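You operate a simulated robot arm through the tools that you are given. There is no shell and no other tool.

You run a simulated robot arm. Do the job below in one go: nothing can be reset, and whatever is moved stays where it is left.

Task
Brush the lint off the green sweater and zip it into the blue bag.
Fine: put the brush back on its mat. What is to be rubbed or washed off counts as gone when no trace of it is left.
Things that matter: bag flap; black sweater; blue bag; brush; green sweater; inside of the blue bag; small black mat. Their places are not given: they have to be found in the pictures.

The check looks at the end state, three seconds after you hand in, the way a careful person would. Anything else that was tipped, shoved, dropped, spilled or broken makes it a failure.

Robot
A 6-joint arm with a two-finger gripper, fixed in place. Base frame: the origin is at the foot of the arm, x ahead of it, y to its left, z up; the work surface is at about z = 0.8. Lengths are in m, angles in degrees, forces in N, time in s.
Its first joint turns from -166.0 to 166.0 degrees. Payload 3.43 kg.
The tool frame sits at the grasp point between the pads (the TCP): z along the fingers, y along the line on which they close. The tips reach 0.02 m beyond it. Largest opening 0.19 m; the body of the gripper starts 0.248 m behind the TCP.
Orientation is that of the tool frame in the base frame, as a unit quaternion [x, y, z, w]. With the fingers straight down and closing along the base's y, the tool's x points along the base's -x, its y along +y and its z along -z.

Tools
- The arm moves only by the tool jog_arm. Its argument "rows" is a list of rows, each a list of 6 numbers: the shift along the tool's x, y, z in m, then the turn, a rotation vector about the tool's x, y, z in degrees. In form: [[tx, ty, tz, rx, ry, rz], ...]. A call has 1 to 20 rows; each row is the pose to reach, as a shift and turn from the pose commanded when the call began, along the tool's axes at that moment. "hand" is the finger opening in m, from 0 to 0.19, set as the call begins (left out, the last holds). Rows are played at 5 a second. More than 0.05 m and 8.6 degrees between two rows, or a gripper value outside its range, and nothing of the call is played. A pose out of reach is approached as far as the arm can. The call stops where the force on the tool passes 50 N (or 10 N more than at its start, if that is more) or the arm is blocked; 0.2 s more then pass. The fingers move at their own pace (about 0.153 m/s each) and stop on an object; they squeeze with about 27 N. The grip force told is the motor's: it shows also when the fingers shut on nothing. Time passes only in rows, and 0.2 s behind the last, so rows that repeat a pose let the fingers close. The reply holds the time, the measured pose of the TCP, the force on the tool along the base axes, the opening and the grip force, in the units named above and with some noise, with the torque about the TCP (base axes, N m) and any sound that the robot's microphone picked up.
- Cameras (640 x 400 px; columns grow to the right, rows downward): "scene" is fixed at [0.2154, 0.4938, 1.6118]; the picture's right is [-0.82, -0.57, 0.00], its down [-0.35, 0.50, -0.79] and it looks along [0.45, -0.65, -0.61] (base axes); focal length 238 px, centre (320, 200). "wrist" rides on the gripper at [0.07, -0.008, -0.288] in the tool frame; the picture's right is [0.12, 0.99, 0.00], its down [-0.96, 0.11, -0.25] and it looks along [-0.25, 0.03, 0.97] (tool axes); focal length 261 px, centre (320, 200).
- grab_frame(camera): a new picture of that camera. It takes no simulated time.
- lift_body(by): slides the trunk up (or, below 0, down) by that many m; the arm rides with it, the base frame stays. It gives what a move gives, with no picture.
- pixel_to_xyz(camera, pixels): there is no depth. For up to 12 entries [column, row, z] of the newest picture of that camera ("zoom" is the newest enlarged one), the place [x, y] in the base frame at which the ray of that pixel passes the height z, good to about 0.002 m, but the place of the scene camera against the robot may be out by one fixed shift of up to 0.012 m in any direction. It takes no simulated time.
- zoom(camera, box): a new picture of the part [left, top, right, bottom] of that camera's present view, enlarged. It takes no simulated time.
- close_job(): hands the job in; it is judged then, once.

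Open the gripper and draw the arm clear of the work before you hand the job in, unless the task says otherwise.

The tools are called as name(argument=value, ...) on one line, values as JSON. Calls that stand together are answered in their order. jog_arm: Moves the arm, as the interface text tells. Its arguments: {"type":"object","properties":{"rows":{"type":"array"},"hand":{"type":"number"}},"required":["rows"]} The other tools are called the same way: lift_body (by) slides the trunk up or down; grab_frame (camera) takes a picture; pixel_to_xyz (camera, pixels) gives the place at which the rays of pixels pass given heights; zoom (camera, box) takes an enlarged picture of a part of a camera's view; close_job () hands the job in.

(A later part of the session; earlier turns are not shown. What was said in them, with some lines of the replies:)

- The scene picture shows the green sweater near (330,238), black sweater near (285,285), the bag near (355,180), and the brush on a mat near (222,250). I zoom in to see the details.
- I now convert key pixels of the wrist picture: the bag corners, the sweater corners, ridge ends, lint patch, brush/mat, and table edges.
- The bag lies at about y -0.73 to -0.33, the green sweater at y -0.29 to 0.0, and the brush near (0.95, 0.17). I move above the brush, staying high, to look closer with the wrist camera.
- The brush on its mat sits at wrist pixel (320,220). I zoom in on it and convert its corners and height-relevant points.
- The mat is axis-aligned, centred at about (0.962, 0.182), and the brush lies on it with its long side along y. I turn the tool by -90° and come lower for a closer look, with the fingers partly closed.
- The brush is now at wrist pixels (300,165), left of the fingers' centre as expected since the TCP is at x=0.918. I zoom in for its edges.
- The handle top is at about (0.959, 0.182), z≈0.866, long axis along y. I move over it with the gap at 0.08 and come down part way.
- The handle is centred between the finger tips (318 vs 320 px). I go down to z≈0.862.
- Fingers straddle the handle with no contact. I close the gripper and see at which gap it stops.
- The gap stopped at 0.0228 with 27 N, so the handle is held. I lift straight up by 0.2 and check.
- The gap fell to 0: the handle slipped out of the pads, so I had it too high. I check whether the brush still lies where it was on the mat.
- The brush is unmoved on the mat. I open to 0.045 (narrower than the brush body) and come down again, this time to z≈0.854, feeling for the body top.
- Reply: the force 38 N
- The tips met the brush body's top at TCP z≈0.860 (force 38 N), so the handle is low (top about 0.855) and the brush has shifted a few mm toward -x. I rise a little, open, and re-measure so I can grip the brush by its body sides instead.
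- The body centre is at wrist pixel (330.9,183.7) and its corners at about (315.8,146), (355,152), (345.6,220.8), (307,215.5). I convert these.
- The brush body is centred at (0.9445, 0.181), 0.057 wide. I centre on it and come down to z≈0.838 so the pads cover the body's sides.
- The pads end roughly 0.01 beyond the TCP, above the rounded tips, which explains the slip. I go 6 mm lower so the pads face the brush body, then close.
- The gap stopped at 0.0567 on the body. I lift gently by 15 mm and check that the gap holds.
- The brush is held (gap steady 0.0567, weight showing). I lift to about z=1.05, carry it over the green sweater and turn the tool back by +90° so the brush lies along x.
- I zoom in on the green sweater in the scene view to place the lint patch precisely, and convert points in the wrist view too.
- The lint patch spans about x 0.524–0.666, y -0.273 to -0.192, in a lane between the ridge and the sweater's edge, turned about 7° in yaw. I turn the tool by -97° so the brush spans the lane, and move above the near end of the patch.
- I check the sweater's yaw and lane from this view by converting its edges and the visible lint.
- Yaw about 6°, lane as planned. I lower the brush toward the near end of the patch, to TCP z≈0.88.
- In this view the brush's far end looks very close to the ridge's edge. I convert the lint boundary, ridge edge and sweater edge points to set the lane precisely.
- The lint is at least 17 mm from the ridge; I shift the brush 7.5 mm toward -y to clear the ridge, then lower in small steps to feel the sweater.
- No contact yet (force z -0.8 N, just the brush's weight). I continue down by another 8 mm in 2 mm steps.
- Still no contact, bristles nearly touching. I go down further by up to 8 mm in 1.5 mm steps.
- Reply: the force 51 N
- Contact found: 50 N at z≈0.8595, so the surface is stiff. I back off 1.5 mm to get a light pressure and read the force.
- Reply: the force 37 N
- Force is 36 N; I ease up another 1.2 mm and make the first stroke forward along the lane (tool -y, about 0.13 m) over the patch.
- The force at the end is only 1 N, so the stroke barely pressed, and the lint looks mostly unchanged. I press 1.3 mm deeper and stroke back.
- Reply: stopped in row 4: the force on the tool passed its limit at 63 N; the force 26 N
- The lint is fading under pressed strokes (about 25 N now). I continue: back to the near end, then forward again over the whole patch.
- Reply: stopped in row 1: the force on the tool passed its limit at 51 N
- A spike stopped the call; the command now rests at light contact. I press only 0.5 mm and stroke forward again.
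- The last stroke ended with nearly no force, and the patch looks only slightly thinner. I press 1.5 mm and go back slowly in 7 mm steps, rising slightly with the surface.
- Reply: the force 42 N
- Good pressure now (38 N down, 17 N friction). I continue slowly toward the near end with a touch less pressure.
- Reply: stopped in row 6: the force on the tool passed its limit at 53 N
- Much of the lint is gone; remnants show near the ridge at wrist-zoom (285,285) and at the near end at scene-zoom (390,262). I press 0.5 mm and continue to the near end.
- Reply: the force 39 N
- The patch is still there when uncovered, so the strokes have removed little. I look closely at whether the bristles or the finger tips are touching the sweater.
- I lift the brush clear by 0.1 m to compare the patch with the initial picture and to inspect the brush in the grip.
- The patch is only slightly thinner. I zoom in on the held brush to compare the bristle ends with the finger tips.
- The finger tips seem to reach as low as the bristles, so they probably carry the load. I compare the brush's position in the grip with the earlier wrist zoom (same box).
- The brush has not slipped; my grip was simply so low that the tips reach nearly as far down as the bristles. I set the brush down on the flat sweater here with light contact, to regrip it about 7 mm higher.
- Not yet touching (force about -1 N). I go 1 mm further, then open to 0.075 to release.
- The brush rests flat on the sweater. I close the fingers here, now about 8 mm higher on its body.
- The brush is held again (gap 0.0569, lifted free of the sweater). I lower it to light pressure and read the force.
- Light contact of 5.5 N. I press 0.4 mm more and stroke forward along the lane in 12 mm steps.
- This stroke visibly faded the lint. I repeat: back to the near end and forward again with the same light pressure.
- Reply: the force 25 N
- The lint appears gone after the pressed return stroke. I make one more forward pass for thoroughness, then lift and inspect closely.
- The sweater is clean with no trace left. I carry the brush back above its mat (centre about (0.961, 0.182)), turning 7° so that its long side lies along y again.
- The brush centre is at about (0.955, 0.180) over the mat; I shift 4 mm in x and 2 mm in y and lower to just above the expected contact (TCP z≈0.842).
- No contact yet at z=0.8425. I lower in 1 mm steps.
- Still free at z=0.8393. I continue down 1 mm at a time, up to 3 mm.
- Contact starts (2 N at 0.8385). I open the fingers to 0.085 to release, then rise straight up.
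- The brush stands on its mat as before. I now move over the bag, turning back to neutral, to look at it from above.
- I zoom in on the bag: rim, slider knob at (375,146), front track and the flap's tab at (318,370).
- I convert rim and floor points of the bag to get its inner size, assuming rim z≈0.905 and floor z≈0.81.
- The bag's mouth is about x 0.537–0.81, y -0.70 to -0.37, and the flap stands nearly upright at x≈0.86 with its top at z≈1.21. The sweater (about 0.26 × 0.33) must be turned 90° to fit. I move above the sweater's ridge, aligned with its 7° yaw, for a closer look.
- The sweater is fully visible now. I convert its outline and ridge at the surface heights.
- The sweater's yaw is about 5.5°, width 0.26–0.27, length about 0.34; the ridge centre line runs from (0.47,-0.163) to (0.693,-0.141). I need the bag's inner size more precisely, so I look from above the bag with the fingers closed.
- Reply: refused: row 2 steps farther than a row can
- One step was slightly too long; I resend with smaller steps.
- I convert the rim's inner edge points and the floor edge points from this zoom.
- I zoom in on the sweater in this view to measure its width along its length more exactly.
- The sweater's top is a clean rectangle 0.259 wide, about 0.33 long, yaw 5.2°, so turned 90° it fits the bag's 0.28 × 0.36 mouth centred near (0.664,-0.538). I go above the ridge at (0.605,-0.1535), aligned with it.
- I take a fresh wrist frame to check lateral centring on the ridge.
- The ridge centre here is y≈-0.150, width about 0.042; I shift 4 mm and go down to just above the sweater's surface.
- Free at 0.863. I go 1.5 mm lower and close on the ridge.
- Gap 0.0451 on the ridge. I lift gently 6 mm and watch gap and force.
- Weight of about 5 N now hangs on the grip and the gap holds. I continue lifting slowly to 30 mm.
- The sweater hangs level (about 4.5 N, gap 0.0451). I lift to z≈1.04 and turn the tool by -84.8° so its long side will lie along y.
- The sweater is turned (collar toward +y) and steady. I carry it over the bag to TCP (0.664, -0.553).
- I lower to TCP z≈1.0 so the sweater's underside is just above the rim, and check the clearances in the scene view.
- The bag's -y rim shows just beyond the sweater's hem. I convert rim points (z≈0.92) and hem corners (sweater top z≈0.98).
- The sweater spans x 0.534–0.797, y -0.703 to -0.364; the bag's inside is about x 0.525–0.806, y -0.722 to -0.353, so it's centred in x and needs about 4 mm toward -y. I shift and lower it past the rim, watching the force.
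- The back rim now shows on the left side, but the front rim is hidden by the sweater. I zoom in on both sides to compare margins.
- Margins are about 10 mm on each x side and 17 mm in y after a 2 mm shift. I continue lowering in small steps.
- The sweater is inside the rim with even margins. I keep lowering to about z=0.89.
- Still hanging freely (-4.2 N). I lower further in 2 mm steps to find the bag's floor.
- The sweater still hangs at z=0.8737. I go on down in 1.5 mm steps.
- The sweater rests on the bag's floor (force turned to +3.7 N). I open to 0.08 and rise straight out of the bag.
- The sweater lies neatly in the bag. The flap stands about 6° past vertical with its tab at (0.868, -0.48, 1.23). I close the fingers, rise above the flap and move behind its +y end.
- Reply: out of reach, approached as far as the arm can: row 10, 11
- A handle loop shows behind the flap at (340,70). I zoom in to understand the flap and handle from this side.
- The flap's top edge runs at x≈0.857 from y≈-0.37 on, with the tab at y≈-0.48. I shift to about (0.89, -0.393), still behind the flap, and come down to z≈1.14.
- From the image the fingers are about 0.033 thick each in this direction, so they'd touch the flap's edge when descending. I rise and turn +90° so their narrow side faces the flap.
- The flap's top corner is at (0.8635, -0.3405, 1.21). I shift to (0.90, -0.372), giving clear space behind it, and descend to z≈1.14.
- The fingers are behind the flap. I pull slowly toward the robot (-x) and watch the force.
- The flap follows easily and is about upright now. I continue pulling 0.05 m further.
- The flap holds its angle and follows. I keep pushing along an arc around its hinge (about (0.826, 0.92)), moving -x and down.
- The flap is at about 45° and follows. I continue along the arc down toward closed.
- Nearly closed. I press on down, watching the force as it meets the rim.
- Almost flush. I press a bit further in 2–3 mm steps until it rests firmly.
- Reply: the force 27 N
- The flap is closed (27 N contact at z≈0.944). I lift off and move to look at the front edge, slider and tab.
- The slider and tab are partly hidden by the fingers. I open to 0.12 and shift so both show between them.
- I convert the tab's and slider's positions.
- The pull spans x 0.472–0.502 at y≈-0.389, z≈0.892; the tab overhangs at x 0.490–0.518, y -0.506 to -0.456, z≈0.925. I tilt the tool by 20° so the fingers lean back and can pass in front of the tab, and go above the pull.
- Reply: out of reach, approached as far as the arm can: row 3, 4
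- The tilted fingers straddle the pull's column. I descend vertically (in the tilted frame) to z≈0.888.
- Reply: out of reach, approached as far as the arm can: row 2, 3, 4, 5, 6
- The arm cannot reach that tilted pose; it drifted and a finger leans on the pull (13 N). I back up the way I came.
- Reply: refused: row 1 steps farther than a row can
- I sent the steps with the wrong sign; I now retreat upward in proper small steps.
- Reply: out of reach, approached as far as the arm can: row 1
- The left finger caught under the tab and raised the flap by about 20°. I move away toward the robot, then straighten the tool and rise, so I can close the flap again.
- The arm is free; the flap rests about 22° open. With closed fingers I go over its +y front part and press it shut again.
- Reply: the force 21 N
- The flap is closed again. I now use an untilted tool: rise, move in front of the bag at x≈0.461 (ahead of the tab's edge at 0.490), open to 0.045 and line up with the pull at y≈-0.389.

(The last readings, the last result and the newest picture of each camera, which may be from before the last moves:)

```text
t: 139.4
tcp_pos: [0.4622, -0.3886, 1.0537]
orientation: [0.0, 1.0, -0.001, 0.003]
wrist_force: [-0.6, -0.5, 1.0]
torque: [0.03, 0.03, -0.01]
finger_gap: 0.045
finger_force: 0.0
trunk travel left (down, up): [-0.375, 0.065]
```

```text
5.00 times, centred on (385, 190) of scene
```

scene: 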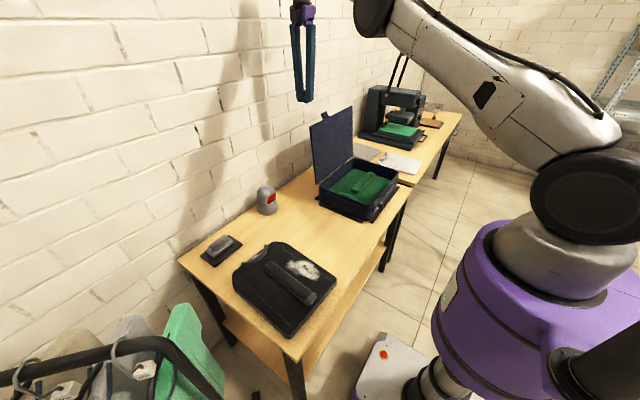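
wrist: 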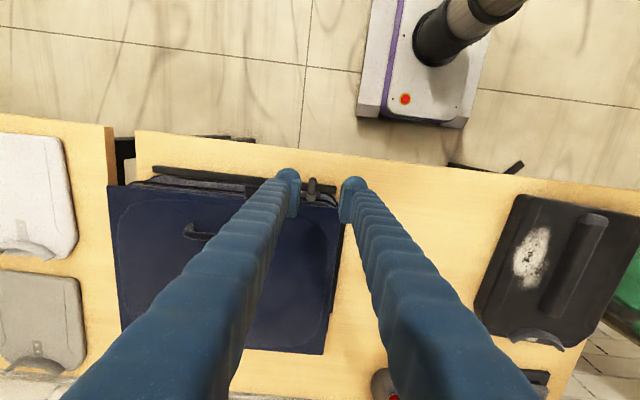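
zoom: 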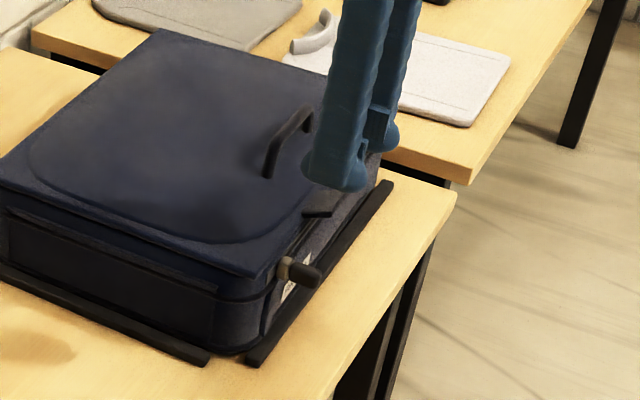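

The slider has moved 1 cm to y≈-0.399, so it slides easily. I shift to y=-0.399 and descend in front of the tab to z≈0.888.

jog_arm(hand=0.042, rows=[[0.001, -0.0105, 0.0, 0, 0, 0], [0.001, -0.0105, 0.035, 0, 0, 0], [0.001, -0.0105, 0.07, 0, 0, 0], [0.001, -0.0105, 0.1, 0, 0, 0], [0.001, -0.0105, 0.12, 0, 0, 0], [0.001, -0.0105, 0.135, 0, 0, 0], [0.001, -0.0105, 0.15, 0, 0, 0], [0.001, -0.0105, 0.165, 0, 0, 0], [0.001, -0.0105, 0.165, 0, 0, 0]])

zoom(camera="wrist", box=[240, 130, 400, 240])

zoom(camera="scene", box=[355, 165, 415, 225])

```text
t: 141.4
tcp_pos: [0.462, -0.3992, 0.887]
orientation: [0.0, 1.0, -0.001, 0.003]
wrist_force: [-0.3, 0.3, -0.2]
torque: [0.04, -0.03, 0.01]
finger_gap: 0.0419
finger_force: 0.1
trunk travel left (down, up): [-0.375, 0.065]
```

```text
3.64 times, centred on (320, 185) of wrist
```

zoom: 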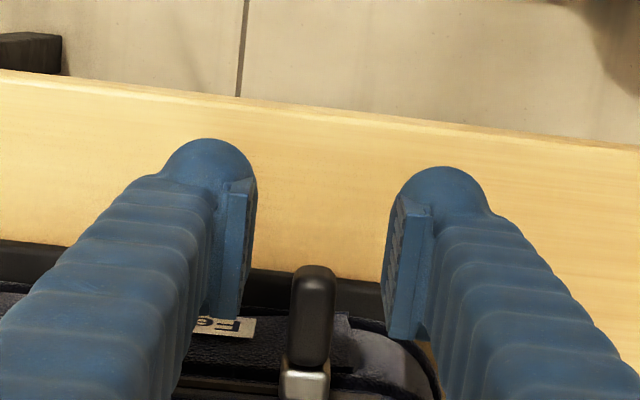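

```text
6.67 times, centred on (385, 195) of scene
```

zoom: 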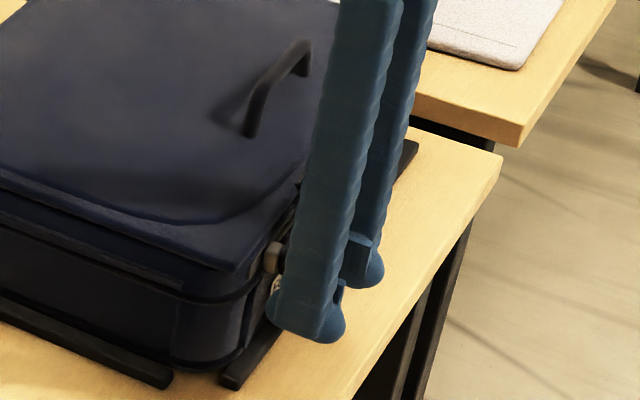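

The pull's tip sits between the pads with about 15 mm of overlap. I close on it.

jog_arm(hand=0.0, rows=[[0, 0, 0, 0, 0, 0], [0, 0, 0, 0, 0, 0], [0, 0, 0, 0, 0, 0], [0, 0, 0, 0, 0, 0]])

zoom(camera="wrist", box=[240, 130, 400, 240])

```text
t: 142.4
tcp_pos: [0.4618, -0.3996, 0.8875]
orientation: [0.0, 1.0, -0.001, 0.003]
wrist_force: [1.5, -1.1, 0.8]
torque: [-0.04, 0.03, 0.07]
finger_gap: 0.0121
finger_force: 27.4
trunk travel left (down, up): [-0.375, 0.065]
```

```text
3.64 times, centred on (320, 185) of wrist
```

zoom: 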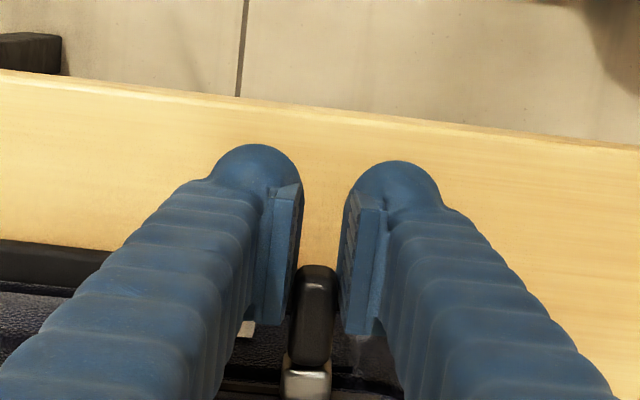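

The pull is gripped (gap 0.012). I slide slowly along -y, first 6 cm, watching forces and the tab.

jog_arm(rows=[[0, -0.01, 0, 0, 0, 0], [0, -0.02, 0, 0, 0, 0], [0, -0.03, 0, 0, 0, 0], [0, -0.04, 0, 0, 0, 0], [0, -0.05, 0, 0, 0, 0], [0, -0.06, 0, 0, 0, 0], [0, -0.06, 0, 0, 0, 0]])

zoom(camera="wrist", box=[240, 130, 400, 240])

zoom(camera="scene", box=[340, 140, 430, 225])

```text
t: 144.1
tcp_pos: [0.4638, -0.4604, 0.887]
orientation: [-0.001, 1.0, -0.001, 0.003]
wrist_force: [11.5, -0.9, -0.3]
torque: [-0.03, -0.12, 0.1]
finger_gap: 0.0126
finger_force: 27.3
trunk travel left (down, up): [-0.375, 0.065]
```

```text
3.64 times, centred on (320, 185) of wrist
```

zoom: 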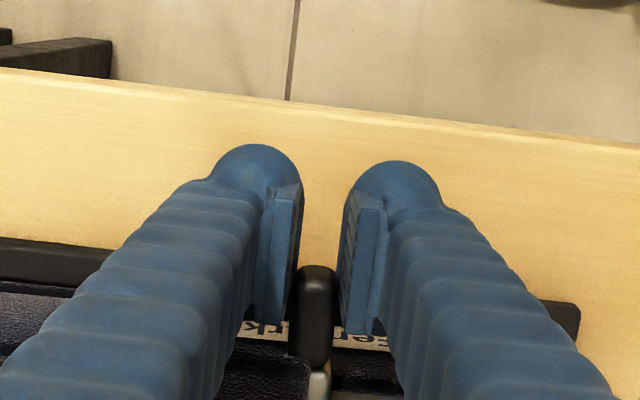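

```text
4.71 times, centred on (385, 182) of scene
```

zoom: 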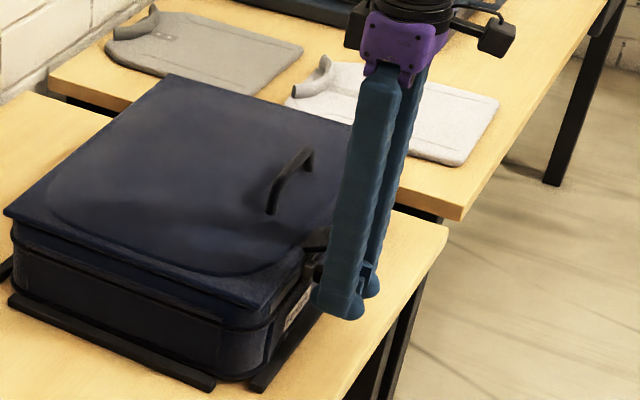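

The slider follows; the +x pull of 11 N suggests the track runs slightly toward +x. I continue 10 cm with a small +x correction.

jog_arm(rows=[[-0.0015, -0.01, 0, 0, 0, 0], [-0.002, -0.022, 0, 0, 0, 0], [-0.002, -0.034, 0, 0, 0, 0], [-0.0022, -0.046, 0, 0, 0, 0], [-0.0024, -0.058, 0, 0, 0, 0], [-0.0026, -0.07, 0, 0, 0, 0], [-0.0028, -0.082, 0, 0, 0, 0], [-0.003, -0.094, 0, 0, 0, 0], [-0.003, -0.1, 0, 0, 0, 0], [-0.003, -0.1, 0, 0, 0, 0]])

zoom(camera="wrist", box=[220, 110, 420, 250])

zoom(camera="scene", box=[340, 140, 430, 225])

```text
t: 146.2
tcp_pos: [0.4641, -0.5608, 0.8873]
orientation: [0.0, 1.0, 0.0, 0.003]
wrist_force: [-1.4, 0.2, -0.5]
torque: [-0.03, 0.13, 0.11]
finger_gap: 0.0121
finger_force: 26.9
trunk travel left (down, up): [-0.375, 0.065]
```

```text
2.86 times, centred on (320, 180) of wrist
```

zoom: 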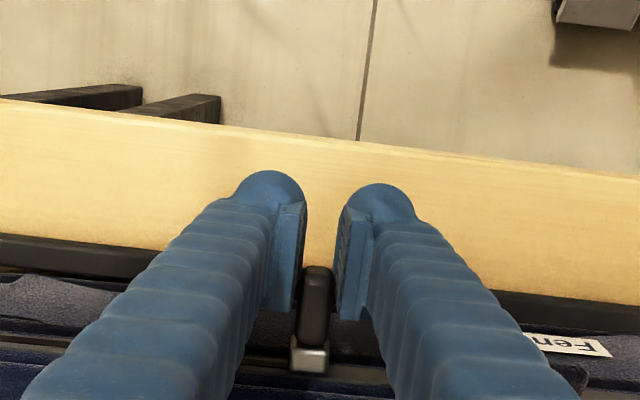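

```text
4.71 times, centred on (385, 182) of scene
```

zoom: 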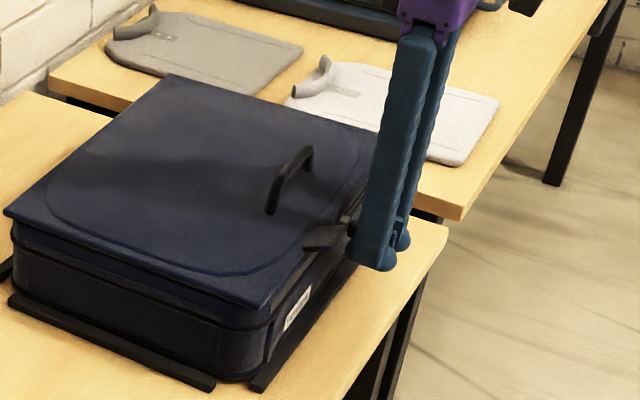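

The slider passed the tab and is at y≈-0.561. I continue toward the far end.

jog_arm(rows=[[0, -0.012, 0, 0, 0, 0], [-0.0003, -0.024, 0, 0, 0, 0], [-0.0006, -0.036, 0, 0, 0, 0], [-0.0008, -0.048, 0, 0, 0, 0], [-0.001, -0.06, 0, 0, 0, 0], [-0.0012, -0.072, 0, 0, 0, 0], [-0.0014, -0.084, 0, 0, 0, 0], [-0.0016, -0.096, 0, 0, 0, 0], [-0.0016, -0.1, 0, 0, 0, 0], [-0.0016, -0.1, 0, 0, 0, 0]])

zoom(camera="wrist", box=[200, 100, 440, 260])

zoom(camera="scene", box=[340, 130, 440, 225])

```text
t: 148.4
tcp_pos: [0.4659, -0.6604, 0.889]
orientation: [0.0, 1.0, -0.002, 0.002]
wrist_force: [0.0, -1.0, 0.7]
torque: [-0.04, 0.17, 0.09]
finger_gap: 0.0121
finger_force: 27.4
trunk travel left (down, up): [-0.375, 0.065]
```

```text
2.50 times, centred on (320, 180) of wrist
```

zoom: 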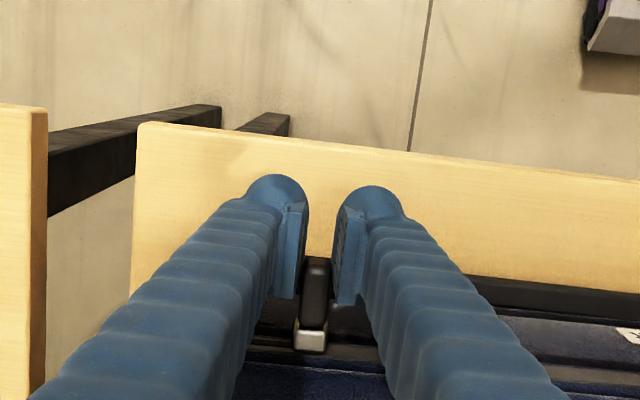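

```text
4.21 times, centred on (390, 178) of scene
```

zoom: 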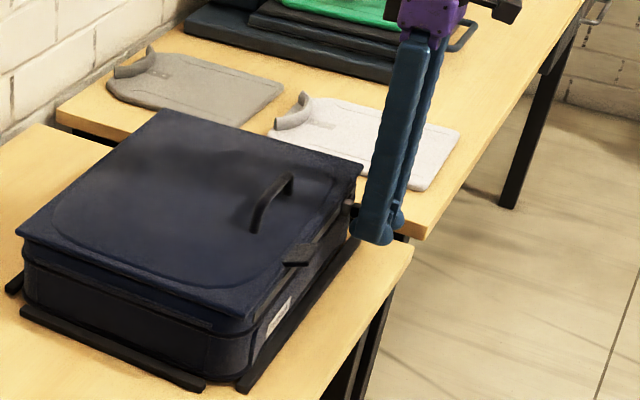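

At y≈-0.660 with no resistance yet. I continue in 5 mm steps and watch for the end stop.

jog_arm(rows=[[-0.0001, -0.006, 0, 0, 0, 0], [-0.0002, -0.012, 0, 0, 0, 0], [-0.0003, -0.018, 0, 0, 0, 0], [-0.0004, -0.023, 0, 0, 0, 0], [-0.0004, -0.023, 0, 0, 0, 0]])

```text
t: 149.7
tcp_pos: [0.466, -0.6826, 0.8885]
orientation: [0.0, 1.0, -0.001, 0.002]
wrist_force: [-0.8, 1.1, -0.2]
torque: [0.01, 0.15, 0.13]
finger_gap: 0.0122
finger_force: 27.1
trunk travel left (down, up): [-0.375, 0.065]
```

jog_arm(rows=[[0, -0.003, 0, 0, 0, 0], [0, -0.006, 0, 0, 0, 0], [0, -0.009, 0, 0, 0, 0], [0, -0.012, 0, 0, 0, 0], [0, -0.012, 0, 0, 0, 0]])

zoom(camera="wrist", box=[200, 100, 440, 260])

zoom(camera="scene", box=[350, 140, 410, 200])

```text
t: 150.8
tcp_pos: [0.4671, -0.694, 0.8877]
orientation: [-0.001, 1.0, -0.001, 0.003]
wrist_force: [2.1, 0.9, 0.9]
torque: [0.01, 0.08, 0.16]
finger_gap: 0.0122
finger_force: 27.3
trunk travel left (down, up): [-0.375, 0.065]
```

```text
2.50 times, centred on (320, 180) of wrist
```

zoom: 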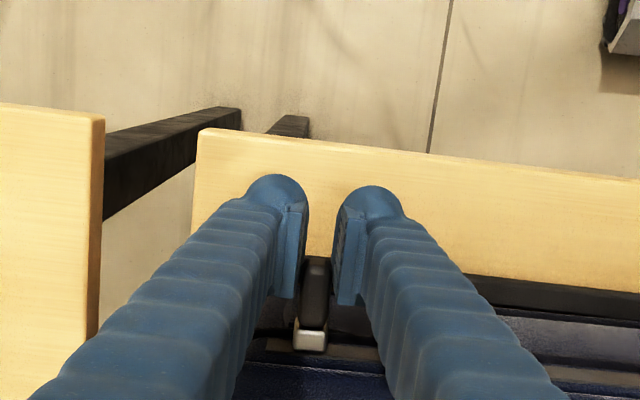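

```text
6.67 times, centred on (380, 170) of scene
```

zoom: 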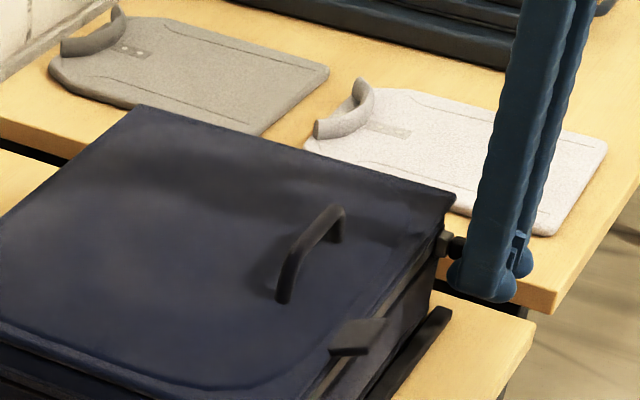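

No end stop yet at y=-0.694. I go on in 3 mm steps.

jog_arm(rows=[[0, -0.003, 0, 0, 0, 0], [0, -0.006, 0, 0, 0, 0], [0, -0.009, 0, 0, 0, 0], [0, -0.012, 0, 0, 0, 0], [0, -0.015, 0, 0, 0, 0], [0, -0.015, 0, 0, 0, 0]])

zoom(camera="wrist", box=[200, 100, 440, 260])

zoom(camera="scene", box=[350, 140, 410, 200])

```text
t: 151.8
tcp_pos: [0.4664, -0.6962, 0.8869]
orientation: [0.0, 1.0, 0.005, 0.0]
wrist_force: [5.2, 17.6, -0.3]
torque: [0.08, -0.23, 0.22]
finger_gap: 0.0116
finger_force: 27.8
trunk travel left (down, up): [-0.375, 0.065]
stopped in row 4: the force on the tool passed its limit at 53 N (the readings are from after the stop); the commanded pose is now the measured one
```

```text
2.50 times, centred on (320, 180) of wrist
```

zoom: 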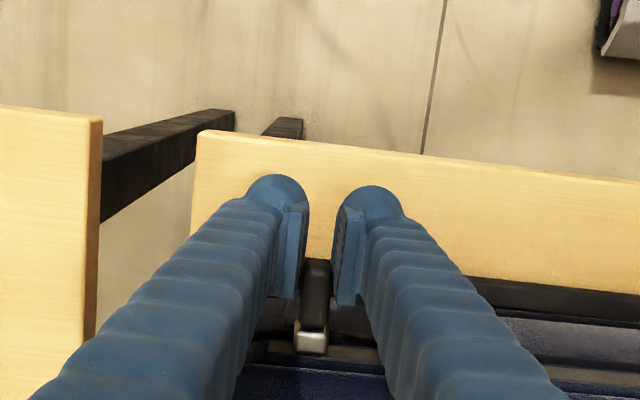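

```text
6.67 times, centred on (380, 170) of scene
```

zoom: 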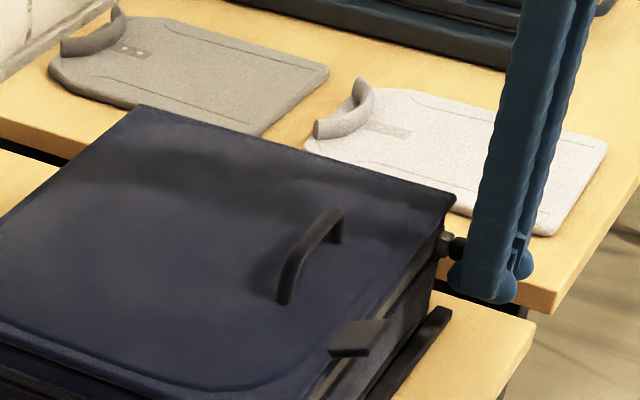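

The end stop is reached (53 N at y≈-0.697). I release the pull, opening to 0.045, and move straight up and away.

jog_arm(hand=0.045, rows=[[0, 0, 0, 0, 0, 0], [0, 0, 0, 0, 0, 0], [0.005, 0, 0, 0, 0, 0], [0.015, 0, -0.01, 0, 0, 0], [0.02, 0, -0.04, 0, 0, 0], [0.02, 0, -0.08, 0, 0, 0], [0.02, 0, -0.12, 0, 0, 0], [0.02, 0, -0.16, 0, 0, 0], [0.02, 0, -0.2, 0, 0, 0], [0.02, 0, -0.25, 0, 0, 0], [0.02, 0, -0.25, 0, 0, 0]])

grab_frame(camera="wrist")

grab_frame(camera="scene")

zoom(camera="scene", box=[310, 140, 420, 225])

```text
t: 154.2
tcp_pos: [0.4467, -0.701, 1.1363]
orientation: [0.0, 1.0, 0.003, 0.002]
wrist_force: [0.5, 0.0, -0.1]
torque: [-0.04, -0.01, 0.0]
finger_gap: 0.0448
finger_force: 0.0
trunk travel left (down, up): [-0.375, 0.065]
```

```text
taken
```

wrist: 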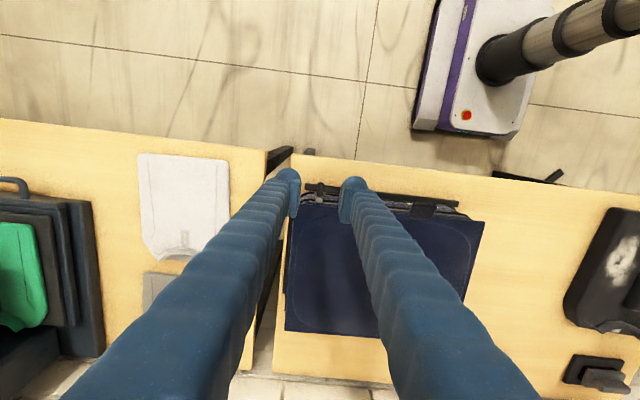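

```text
taken
```

scene: 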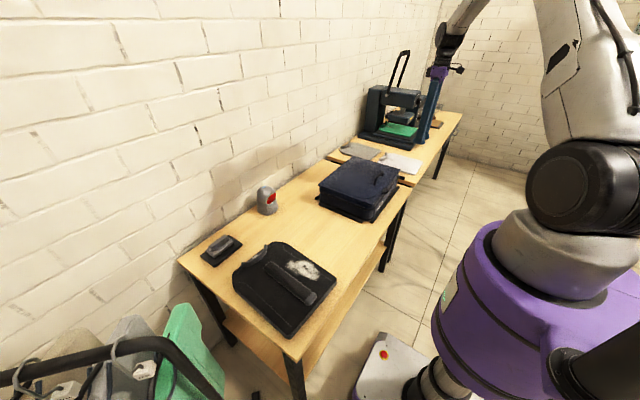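

```text
4.71 times, centred on (365, 182) of scene
```

zoom: 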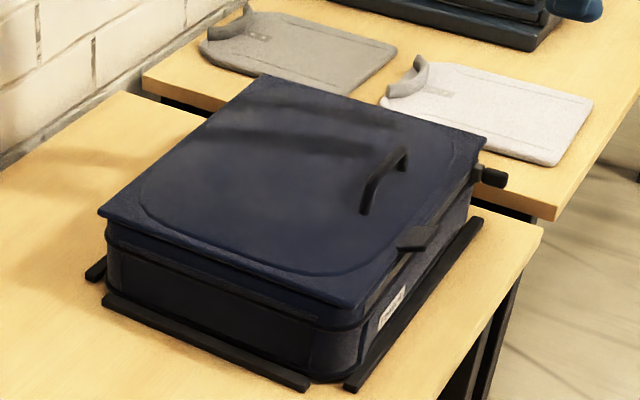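

The bag looks closed with the slider at the far end. I check flap seating, the slider, the brush and the rest closely.

zoom(camera="scene", box=[320, 165, 400, 225])

zoom(camera="wrist", box=[270, 150, 490, 340])

zoom(camera="wrist", box=[290, 160, 380, 230])

zoom(camera="scene", box=[180, 170, 350, 350])

```text
6.67 times, centred on (360, 195) of scene
```

zoom: 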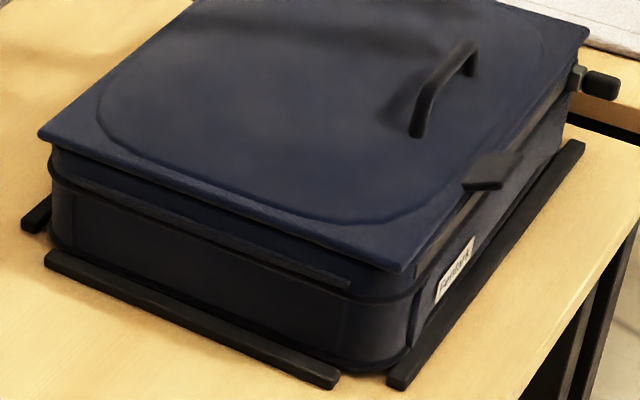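

```text
2.11 times, centred on (380, 245) of wrist
```

zoom: 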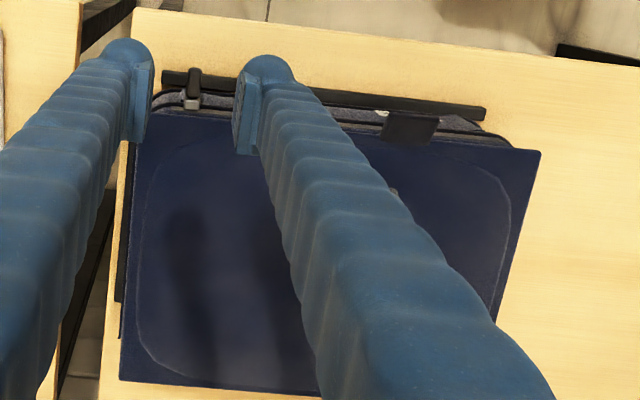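

```text
5.71 times, centred on (335, 195) of wrist
```

zoom: 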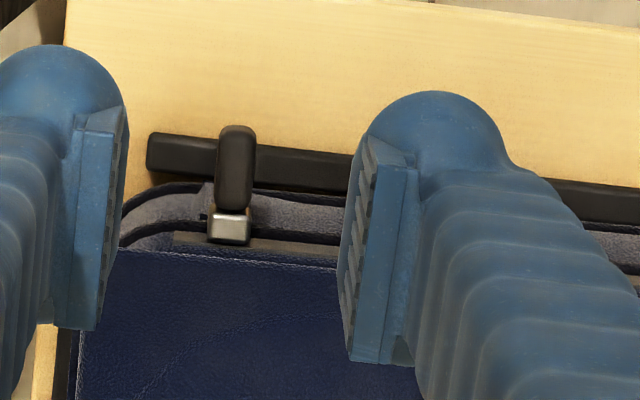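

```text
2.22 times, centred on (265, 260) of scene
```

zoom: 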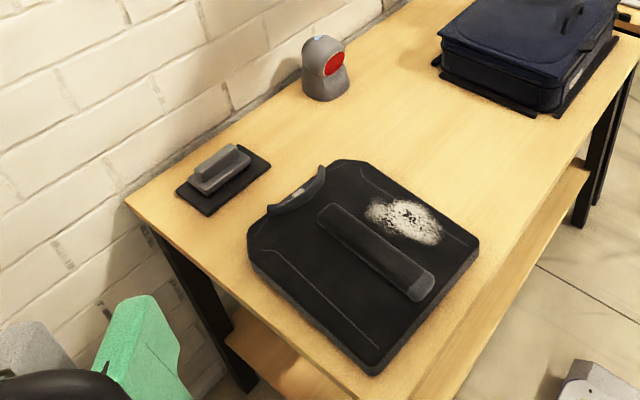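

The slider sits at y≈-0.694 at the end of its track and all else is undisturbed. As a check that the flap is fully seated, I press lightly once more near its +y front with closed fingers.

jog_arm(hand=0.0, rows=[[-0.02, 0.035, -0.02, 0, 0, 0], [-0.04, 0.072, -0.02, 0, 0, 0], [-0.06, 0.11, -0.02, 0, 0, 0], [-0.08, 0.148, -0.02, 0, 0, 0], [-0.1, 0.186, -0.02, 0, 0, 0], [-0.12, 0.224, -0.02, 0, 0, 0], [-0.14, 0.26, -0.02, 0, 0, 0], [-0.153, 0.285, -0.02, 0, 0, 0], [-0.153, 0.285, 0.02, 0, 0, 0], [-0.153, 0.285, 0.06, 0, 0, 0], [-0.153, 0.285, 0.1, 0, 0, 0], [-0.153, 0.285, 0.14, 0, 0, 0], [-0.153, 0.285, 0.17, 0, 0, 0], [-0.153, 0.285, 0.183, 0, 0, 0], [-0.153, 0.285, 0.188, 0, 0, 0], [-0.153, 0.285, 0.19, 0, 0, 0]])

```text
t: 157.6
tcp_pos: [0.5999, -0.4147, 0.9493]
orientation: [0.0, 1.0, 0.003, 0.001]
wrist_force: [-0.8, -0.9, 0.0]
torque: [-0.04, 0.01, 0.03]
finger_gap: 0.0
finger_force: 27.1
trunk travel left (down, up): [-0.375, 0.065]
```

jog_arm(rows=[[0, 0, 0.002, 0, 0, 0], [0, 0, 0.004, 0, 0, 0], [0, 0, 0.0055, 0, 0, 0], [0, 0, 0.0055, 0, 0, 0]])

```text
t: 158.6
tcp_pos: [0.5995, -0.4151, 0.9459]
orientation: [0.0, 1.0, 0.002, 0.002]
wrist_force: [0.6, 1.9, 23.8]
torque: [-0.03, 0.05, -0.02]
finger_gap: 0.0062
finger_force: 26.7
trunk travel left (down, up): [-0.375, 0.065]
```

The flap is firmly seated (24 N at z≈0.946, same as before). I lift off, open the gripper and draw the arm well clear.

jog_arm(hand=0.1, rows=[[0, 0, -0.02, 0, 0, 0], [0, 0, -0.06, 0, 0, 0], [0, 0, -0.1, 0, 0, 0], [0, 0, -0.14, 0, 0, 0], [0, 0.01, -0.18, 0, 0, 0], [0.01, 0.03, -0.22, 0, 0, 0], [0.02, 0.05, -0.26, 0, 0, 0], [0.03, 0.07, -0.3, 0, 0, 0], [0.04, 0.09, -0.34, 0, 0, 0], [0.05, 0.11, -0.38, 0, 0, 0], [0.05, 0.13, -0.42, 0, 0, 0], [0.05, 0.15, -0.46, 0, 0, 0], [0.05, 0.165, -0.49, 0, 0, 0], [0.05, 0.165, -0.49, 0, 0, 0]])

grab_frame(camera="scene")

grab_frame(camera="wrist")

zoom(camera="scene", box=[310, 140, 420, 225])

zoom(camera="scene", box=[370, 155, 410, 195])

```text
t: 161.6
tcp_pos: [0.5469, -0.2525, 1.4349]
orientation: [0.0, 1.0, 0.003, 0.001]
wrist_force: [-0.7, 0.5, 0.3]
torque: [0.03, 0.05, 0.02]
finger_gap: 0.1
finger_force: 0.1
trunk travel left (down, up): [-0.375, 0.065]
```

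```text
taken
```

scene: 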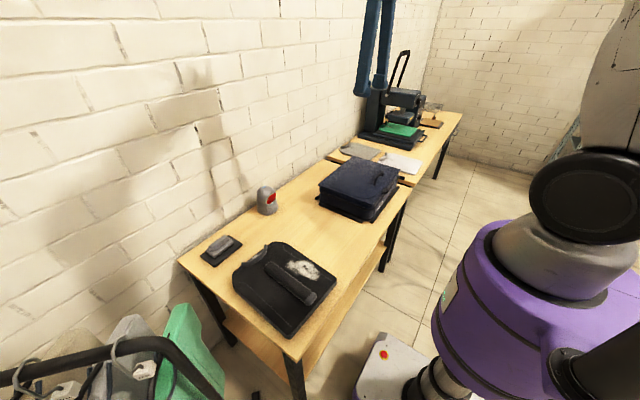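

```text
taken
```

wrist: 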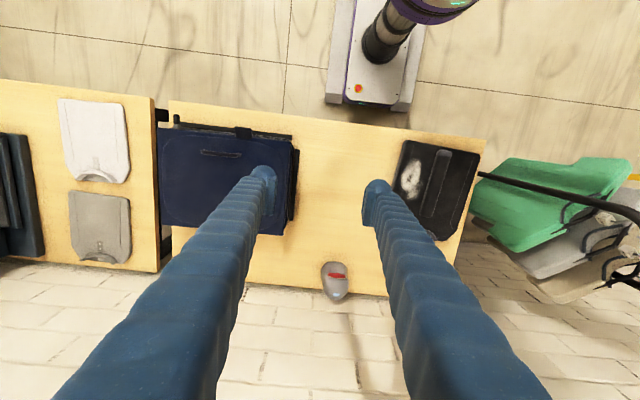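

```text
4.71 times, centred on (365, 182) of scene
```

zoom: 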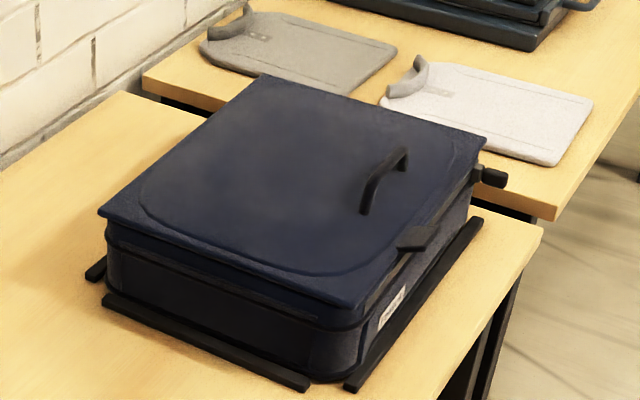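

```text
10.00 times, centred on (390, 175) of scene
```

zoom: 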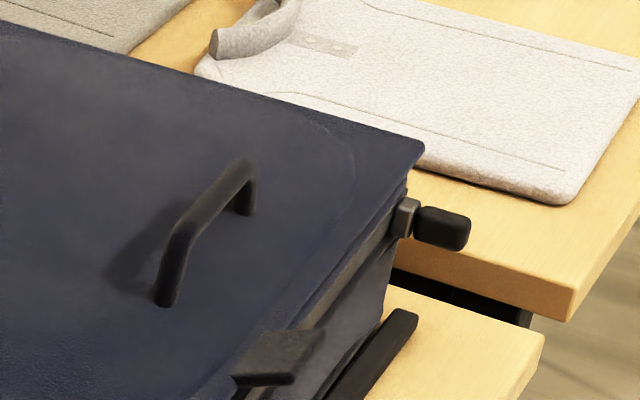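

Everything is in place: the clean green sweater is in the closed bag, the slider is at the far end, and the brush is on its mat. The arm is clear with the gripper open, so I hand in.

close_job()

```text
The job is handed in.
```

I brushed the green sweater clean, put it in the blue bag and zipped the bag shut. The job is handed in; I haven't seen the check's result.

- **Sweater:** no lint shows on it in the close-up pictures taken before packing. It lies flat in the bag, turned 90° so it fits.
- **Bag:** the flap is closed, and pressing it met firm contact at its closed height. The slider was pulled to its end stop at the far end of the track.
- **Brush:** it is back on its small black mat, in about its original spot.
- **Everything else:** the black sweater, which still has its own lint, and the other items look undisturbed. The arm is clear, with the gripper open.

Two slips along the way left no visible trace. The brush slipped out of my first grip and shifted about 1 cm on its mat. A finger also caught the flap's tab and lifted the closed flap about 20°, so I shut it again before zipping.
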